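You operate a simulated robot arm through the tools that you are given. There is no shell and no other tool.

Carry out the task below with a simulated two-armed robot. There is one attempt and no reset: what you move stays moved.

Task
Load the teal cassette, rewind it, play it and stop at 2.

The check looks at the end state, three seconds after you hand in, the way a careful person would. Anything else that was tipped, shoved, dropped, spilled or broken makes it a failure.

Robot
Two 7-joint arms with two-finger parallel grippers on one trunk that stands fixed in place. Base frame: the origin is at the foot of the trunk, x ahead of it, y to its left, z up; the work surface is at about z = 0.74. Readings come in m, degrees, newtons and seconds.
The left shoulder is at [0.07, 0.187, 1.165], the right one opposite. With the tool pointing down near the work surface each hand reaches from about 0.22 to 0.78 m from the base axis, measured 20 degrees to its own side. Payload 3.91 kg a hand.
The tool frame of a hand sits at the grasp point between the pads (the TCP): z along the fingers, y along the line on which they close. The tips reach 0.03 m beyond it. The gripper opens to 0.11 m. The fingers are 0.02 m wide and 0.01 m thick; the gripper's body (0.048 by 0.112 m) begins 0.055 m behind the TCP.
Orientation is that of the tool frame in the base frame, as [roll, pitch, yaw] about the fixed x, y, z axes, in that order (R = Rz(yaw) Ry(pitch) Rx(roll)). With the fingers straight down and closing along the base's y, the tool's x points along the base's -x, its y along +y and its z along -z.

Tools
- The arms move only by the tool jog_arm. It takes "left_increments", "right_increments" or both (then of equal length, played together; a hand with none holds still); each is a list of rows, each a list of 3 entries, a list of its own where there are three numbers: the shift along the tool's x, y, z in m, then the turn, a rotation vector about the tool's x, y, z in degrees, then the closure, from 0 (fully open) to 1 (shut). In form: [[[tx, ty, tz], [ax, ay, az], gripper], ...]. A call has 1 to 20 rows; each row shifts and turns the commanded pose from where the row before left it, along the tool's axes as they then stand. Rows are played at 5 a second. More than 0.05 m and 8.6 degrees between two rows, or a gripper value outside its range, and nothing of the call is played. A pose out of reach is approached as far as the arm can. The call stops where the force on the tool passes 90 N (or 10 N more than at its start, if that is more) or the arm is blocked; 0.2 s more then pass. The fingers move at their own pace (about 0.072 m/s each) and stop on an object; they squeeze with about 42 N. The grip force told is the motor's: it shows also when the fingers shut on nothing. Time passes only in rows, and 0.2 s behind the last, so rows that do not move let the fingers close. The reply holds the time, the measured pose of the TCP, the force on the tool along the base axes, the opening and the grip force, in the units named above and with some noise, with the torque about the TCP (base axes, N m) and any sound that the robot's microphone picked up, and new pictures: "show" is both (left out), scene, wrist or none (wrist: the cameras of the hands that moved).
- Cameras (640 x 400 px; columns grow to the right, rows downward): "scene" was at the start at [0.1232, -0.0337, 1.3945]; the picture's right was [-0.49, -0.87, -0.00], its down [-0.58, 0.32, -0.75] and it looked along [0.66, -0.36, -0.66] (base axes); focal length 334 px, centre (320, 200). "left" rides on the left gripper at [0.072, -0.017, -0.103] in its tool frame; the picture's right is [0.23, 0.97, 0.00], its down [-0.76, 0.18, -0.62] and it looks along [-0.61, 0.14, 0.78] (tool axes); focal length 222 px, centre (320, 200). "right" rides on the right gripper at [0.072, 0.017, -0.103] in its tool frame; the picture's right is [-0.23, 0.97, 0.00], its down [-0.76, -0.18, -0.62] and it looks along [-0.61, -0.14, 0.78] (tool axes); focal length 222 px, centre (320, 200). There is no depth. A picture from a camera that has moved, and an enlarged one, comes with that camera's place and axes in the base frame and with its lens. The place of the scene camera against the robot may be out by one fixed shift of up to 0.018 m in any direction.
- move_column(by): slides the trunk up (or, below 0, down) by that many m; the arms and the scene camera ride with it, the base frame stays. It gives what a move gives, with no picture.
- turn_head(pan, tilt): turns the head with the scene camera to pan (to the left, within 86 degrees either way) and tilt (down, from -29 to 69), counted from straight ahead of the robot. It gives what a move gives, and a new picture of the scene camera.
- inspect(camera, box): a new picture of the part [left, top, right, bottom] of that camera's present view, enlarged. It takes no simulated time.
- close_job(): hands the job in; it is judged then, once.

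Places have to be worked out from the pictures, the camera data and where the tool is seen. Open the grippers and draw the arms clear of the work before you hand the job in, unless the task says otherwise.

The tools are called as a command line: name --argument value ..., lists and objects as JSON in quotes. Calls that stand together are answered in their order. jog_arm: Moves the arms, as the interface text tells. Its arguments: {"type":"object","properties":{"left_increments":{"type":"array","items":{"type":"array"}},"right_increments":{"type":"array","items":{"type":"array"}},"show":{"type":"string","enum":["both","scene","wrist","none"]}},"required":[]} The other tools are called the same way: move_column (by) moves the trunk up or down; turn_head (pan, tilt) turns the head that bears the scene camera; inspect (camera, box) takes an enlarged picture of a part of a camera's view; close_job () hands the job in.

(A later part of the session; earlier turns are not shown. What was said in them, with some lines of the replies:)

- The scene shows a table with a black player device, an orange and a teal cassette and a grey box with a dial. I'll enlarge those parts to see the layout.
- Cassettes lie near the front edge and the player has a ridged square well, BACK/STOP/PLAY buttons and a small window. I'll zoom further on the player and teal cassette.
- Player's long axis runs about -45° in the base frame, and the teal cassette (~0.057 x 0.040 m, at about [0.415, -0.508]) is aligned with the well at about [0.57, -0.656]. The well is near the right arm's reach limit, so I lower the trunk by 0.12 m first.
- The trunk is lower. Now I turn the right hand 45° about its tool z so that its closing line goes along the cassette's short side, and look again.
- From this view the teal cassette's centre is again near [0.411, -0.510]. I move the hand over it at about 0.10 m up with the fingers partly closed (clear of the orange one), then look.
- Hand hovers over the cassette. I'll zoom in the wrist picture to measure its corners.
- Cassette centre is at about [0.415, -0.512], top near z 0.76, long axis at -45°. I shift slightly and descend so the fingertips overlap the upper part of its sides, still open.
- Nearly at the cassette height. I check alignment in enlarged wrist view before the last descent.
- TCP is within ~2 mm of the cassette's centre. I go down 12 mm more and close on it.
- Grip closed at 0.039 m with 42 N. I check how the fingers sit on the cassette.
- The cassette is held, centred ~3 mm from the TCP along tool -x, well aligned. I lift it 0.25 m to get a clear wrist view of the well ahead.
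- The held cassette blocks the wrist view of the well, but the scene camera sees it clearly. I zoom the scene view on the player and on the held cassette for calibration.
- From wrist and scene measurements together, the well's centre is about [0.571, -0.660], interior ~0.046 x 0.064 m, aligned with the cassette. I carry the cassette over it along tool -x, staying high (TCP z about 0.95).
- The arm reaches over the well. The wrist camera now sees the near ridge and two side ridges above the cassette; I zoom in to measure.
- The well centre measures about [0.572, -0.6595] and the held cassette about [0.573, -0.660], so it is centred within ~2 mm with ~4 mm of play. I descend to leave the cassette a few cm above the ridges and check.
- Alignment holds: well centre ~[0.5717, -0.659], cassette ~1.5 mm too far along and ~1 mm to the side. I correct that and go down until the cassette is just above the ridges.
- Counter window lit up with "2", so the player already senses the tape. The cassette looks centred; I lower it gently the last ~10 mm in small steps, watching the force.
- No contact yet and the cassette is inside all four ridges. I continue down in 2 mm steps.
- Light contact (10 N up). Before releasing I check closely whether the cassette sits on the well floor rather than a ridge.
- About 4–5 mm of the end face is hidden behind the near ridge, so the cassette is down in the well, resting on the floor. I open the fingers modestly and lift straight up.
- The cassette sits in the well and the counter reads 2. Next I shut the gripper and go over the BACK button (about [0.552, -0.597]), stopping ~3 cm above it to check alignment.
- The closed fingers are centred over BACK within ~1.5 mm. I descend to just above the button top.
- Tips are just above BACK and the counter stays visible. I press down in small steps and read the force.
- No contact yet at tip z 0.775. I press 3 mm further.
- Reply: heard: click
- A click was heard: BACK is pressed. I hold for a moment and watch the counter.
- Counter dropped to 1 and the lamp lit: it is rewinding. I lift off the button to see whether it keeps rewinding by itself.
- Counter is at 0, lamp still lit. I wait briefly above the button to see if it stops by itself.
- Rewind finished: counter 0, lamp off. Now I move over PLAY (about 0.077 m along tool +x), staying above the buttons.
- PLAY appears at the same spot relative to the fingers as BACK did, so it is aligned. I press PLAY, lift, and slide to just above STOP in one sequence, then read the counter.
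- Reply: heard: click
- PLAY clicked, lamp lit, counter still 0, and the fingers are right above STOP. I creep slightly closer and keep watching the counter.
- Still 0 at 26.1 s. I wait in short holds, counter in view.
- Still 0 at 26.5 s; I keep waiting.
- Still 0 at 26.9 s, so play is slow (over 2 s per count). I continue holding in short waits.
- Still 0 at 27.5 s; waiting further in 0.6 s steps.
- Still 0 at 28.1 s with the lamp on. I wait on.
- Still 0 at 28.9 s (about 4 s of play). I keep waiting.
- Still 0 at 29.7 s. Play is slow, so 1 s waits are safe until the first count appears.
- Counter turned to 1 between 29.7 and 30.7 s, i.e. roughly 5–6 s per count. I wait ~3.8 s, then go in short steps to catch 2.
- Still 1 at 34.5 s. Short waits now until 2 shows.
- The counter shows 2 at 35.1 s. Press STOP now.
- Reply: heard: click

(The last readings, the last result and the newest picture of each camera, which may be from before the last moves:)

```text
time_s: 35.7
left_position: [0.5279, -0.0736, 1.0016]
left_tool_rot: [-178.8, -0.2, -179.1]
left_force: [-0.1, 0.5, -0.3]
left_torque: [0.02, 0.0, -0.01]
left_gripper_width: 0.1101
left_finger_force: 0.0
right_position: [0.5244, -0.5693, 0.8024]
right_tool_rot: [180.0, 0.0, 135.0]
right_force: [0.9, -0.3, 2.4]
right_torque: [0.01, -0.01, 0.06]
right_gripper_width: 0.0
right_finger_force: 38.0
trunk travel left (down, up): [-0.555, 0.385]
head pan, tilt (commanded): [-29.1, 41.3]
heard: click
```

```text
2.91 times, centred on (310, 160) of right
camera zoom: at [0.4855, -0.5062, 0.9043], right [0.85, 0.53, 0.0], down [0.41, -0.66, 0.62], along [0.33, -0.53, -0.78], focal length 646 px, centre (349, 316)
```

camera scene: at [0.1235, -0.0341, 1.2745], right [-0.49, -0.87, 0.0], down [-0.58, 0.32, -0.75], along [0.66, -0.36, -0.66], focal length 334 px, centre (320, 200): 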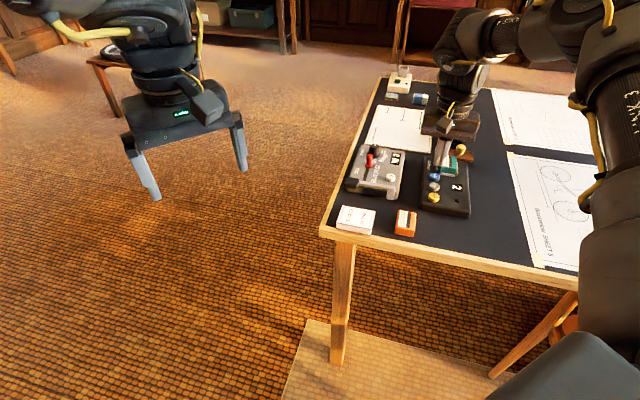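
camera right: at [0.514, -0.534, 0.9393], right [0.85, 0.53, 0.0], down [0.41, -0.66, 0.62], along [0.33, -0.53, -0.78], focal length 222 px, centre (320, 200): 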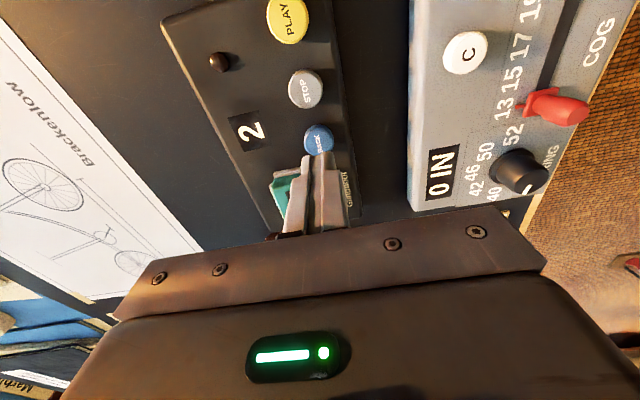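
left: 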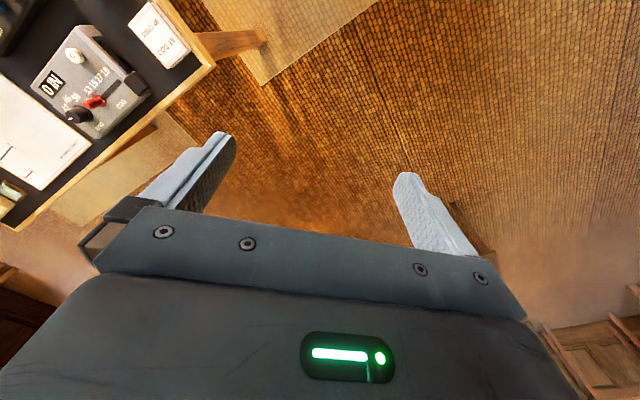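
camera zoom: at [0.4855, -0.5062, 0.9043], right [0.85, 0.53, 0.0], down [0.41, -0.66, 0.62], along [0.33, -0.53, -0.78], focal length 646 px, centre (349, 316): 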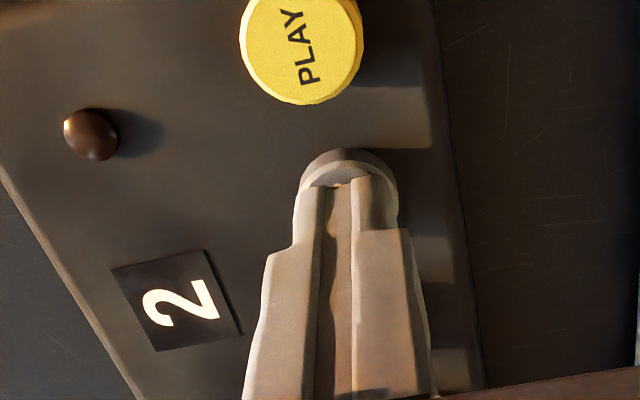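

Click heard, lamp off, counter stays at 2. I lift straight up, then draw the arm back high and open the gripper.

jog_arm --right_increments '[[[0, 0, -0.01], [0, 0, 0], 1], [[0, 0, -0.03], [0, 0, 0], 1], [[0, 0, -0.04], [0, 0, 0], 1], [[0, 0, -0.04], [0, 0, 0], 1], [[0, 0, -0.04], [0, 0, 0], 0.5], [[0.03, 0, -0.03], [0, 0, 0], 0], [[0.04, 0, 0], [0, 0, 0], 0], [[0.04, -0.02, 0], [0, 0, 0], 0], [[0.03, -0.03, 0], [0, 0, 0], 0], [[0, -0.03, 0], [0, 0, 0], 0], [[0, 0, 0], [0, 0, 0], 0], [[0, 0, 0], [0, 0, 0], 0]]' --show "both"

inspect --camera "scene" --box '[340, 120, 500, 250]'

inspect --camera "scene" --box '[422, 145, 482, 205]'

```text
time_s: 38.3
left_position: [0.5274, -0.0752, 0.9998]
left_tool_rot: [-179.0, -0.1, -179.0]
left_force: [0.6, -0.1, -0.1]
left_torque: [0.0, 0.0, 0.02]
left_gripper_width: 0.11
left_finger_force: 0.0
right_position: [0.3685, -0.5268, 0.9906]
right_tool_rot: [-180.0, 0.1, 135.1]
right_force: [-0.1, -0.9, 0.9]
right_torque: [0.0, 0.01, -0.03]
right_gripper_width: 0.11
right_finger_force: 0.0
trunk travel left (down, up): [-0.555, 0.385]
head pan, tilt (commanded): [-29.1, 41.3]
camera scene: at [0.123, -0.034, 1.2745], right [-0.49, -0.87, 0.0], down [-0.58, 0.32, -0.75], along [0.66, -0.36, -0.66], focal length 334 px, centre (320, 200)
camera right: at [0.3295, -0.464, 1.0936], right [0.85, 0.53, 0.0], down [0.41, -0.66, 0.62], along [0.33, -0.53, -0.78], focal length 222 px, centre (320, 200)
```

scene: 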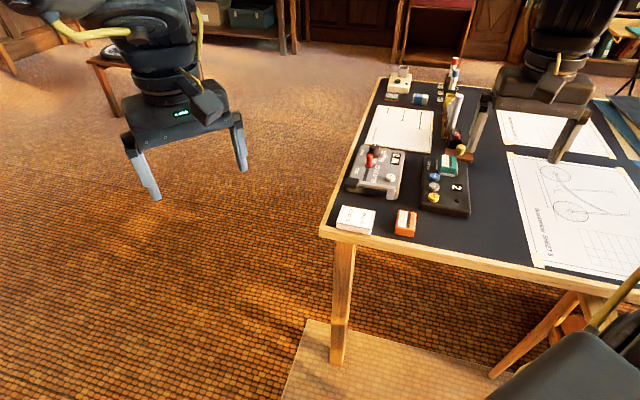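
right: 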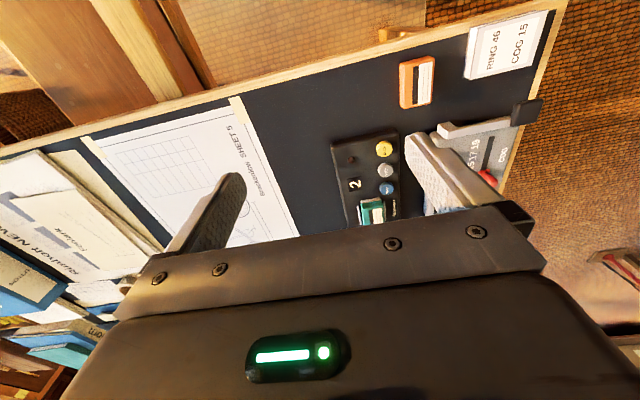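

```text
3.08 times, centred on (420, 185) of scene
camera zoom: at [0.123, -0.034, 1.2745], right [-0.49, -0.87, 0.0], down [-0.58, 0.32, -0.75], along [0.66, -0.36, -0.66], focal length 1026 px, centre (12, 246)
```

zoom: 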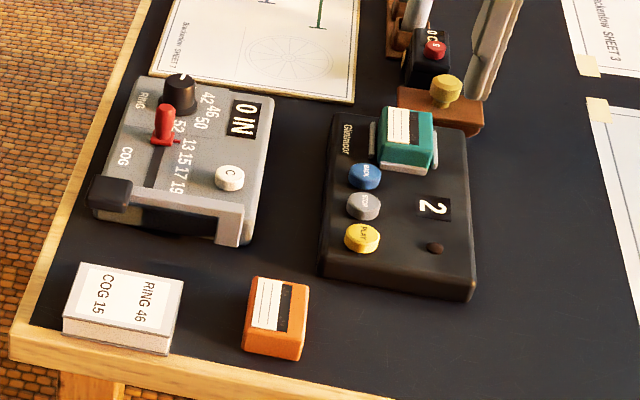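

```text
6.67 times, centred on (452, 175) of scene
camera zoom: at [0.123, -0.034, 1.2745], right [-0.49, -0.87, 0.0], down [-0.58, 0.32, -0.75], along [0.66, -0.36, -0.66], focal length 2223 px, centre (-560, 367)
```

zoom: 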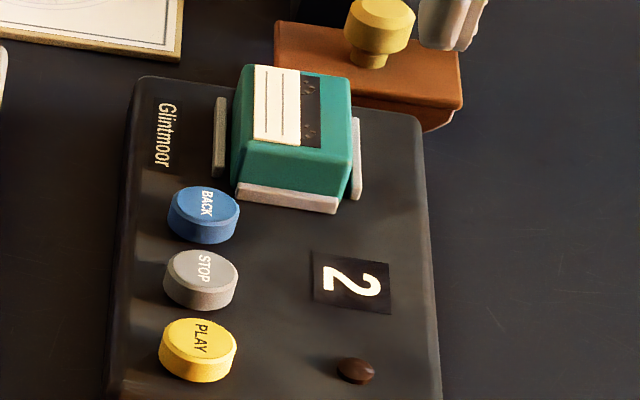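

The tape is stopped at 2, lamp off, cassette seated, other items untouched. I raise the trunk back 0.12 m to draw the arms further clear and confirm the reading holds.

move_column --by 0.12

inspect --camera "scene" --box '[350, 150, 490, 270]'

```text
time_s: 39.8
left_position: [0.5276, -0.0743, 1.1202]
left_tool_rot: [-178.9, -0.3, -179.1]
left_force: [-0.2, 0.4, 0.4]
left_torque: [0.01, -0.01, 0.0]
left_gripper_width: 0.11
left_finger_force: 0.1
right_position: [0.3686, -0.5262, 1.1105]
right_tool_rot: [179.8, 0.0, 135.0]
right_force: [-0.1, 1.1, 0.2]
right_torque: [0.01, -0.02, 0.03]
right_gripper_width: 0.11
right_finger_force: 0.0
trunk travel left (down, up): [-0.675, 0.265]
head pan, tilt (commanded): [-29.1, 41.3]
```

```text
3.33 times, centred on (420, 210) of scene
camera zoom: at [0.1234, -0.0338, 1.3945], right [-0.49, -0.87, 0.0], down [-0.58, 0.32, -0.75], along [0.66, -0.36, -0.66], focal length 1112 px, centre (-13, 167)
```

zoom: 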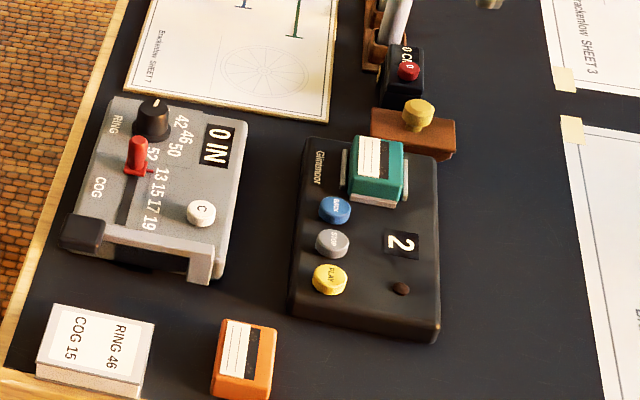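

The counter holds at 2 with the lamp off, the teal cassette is in the well, both grippers are open and the arms are clear. I hand in the job.

close_job

```text
The job is handed in.
```

The teal cassette is loaded in the player, was rewound to 0, then played and stopped with the counter showing 2.

- **Loading:** The cassette sits inside the four ridges of the well. The player picked it up straight away, and the counter came up at 2.
- **Rewind:** I pressed BACK. The counter ran down to 0 and the lamp went out by itself.
- **Play and stop:** I pressed PLAY and waited for the counter to reach 2, at about 5 seconds per count. I pressed STOP within about a second of the 2 appearing. The button clicked, the lamp went out, and the counter was still on 2 about four seconds later, just before I handed in.

Nothing else looked moved in the last pictures. Both grippers are open and the arms are clear of the work.
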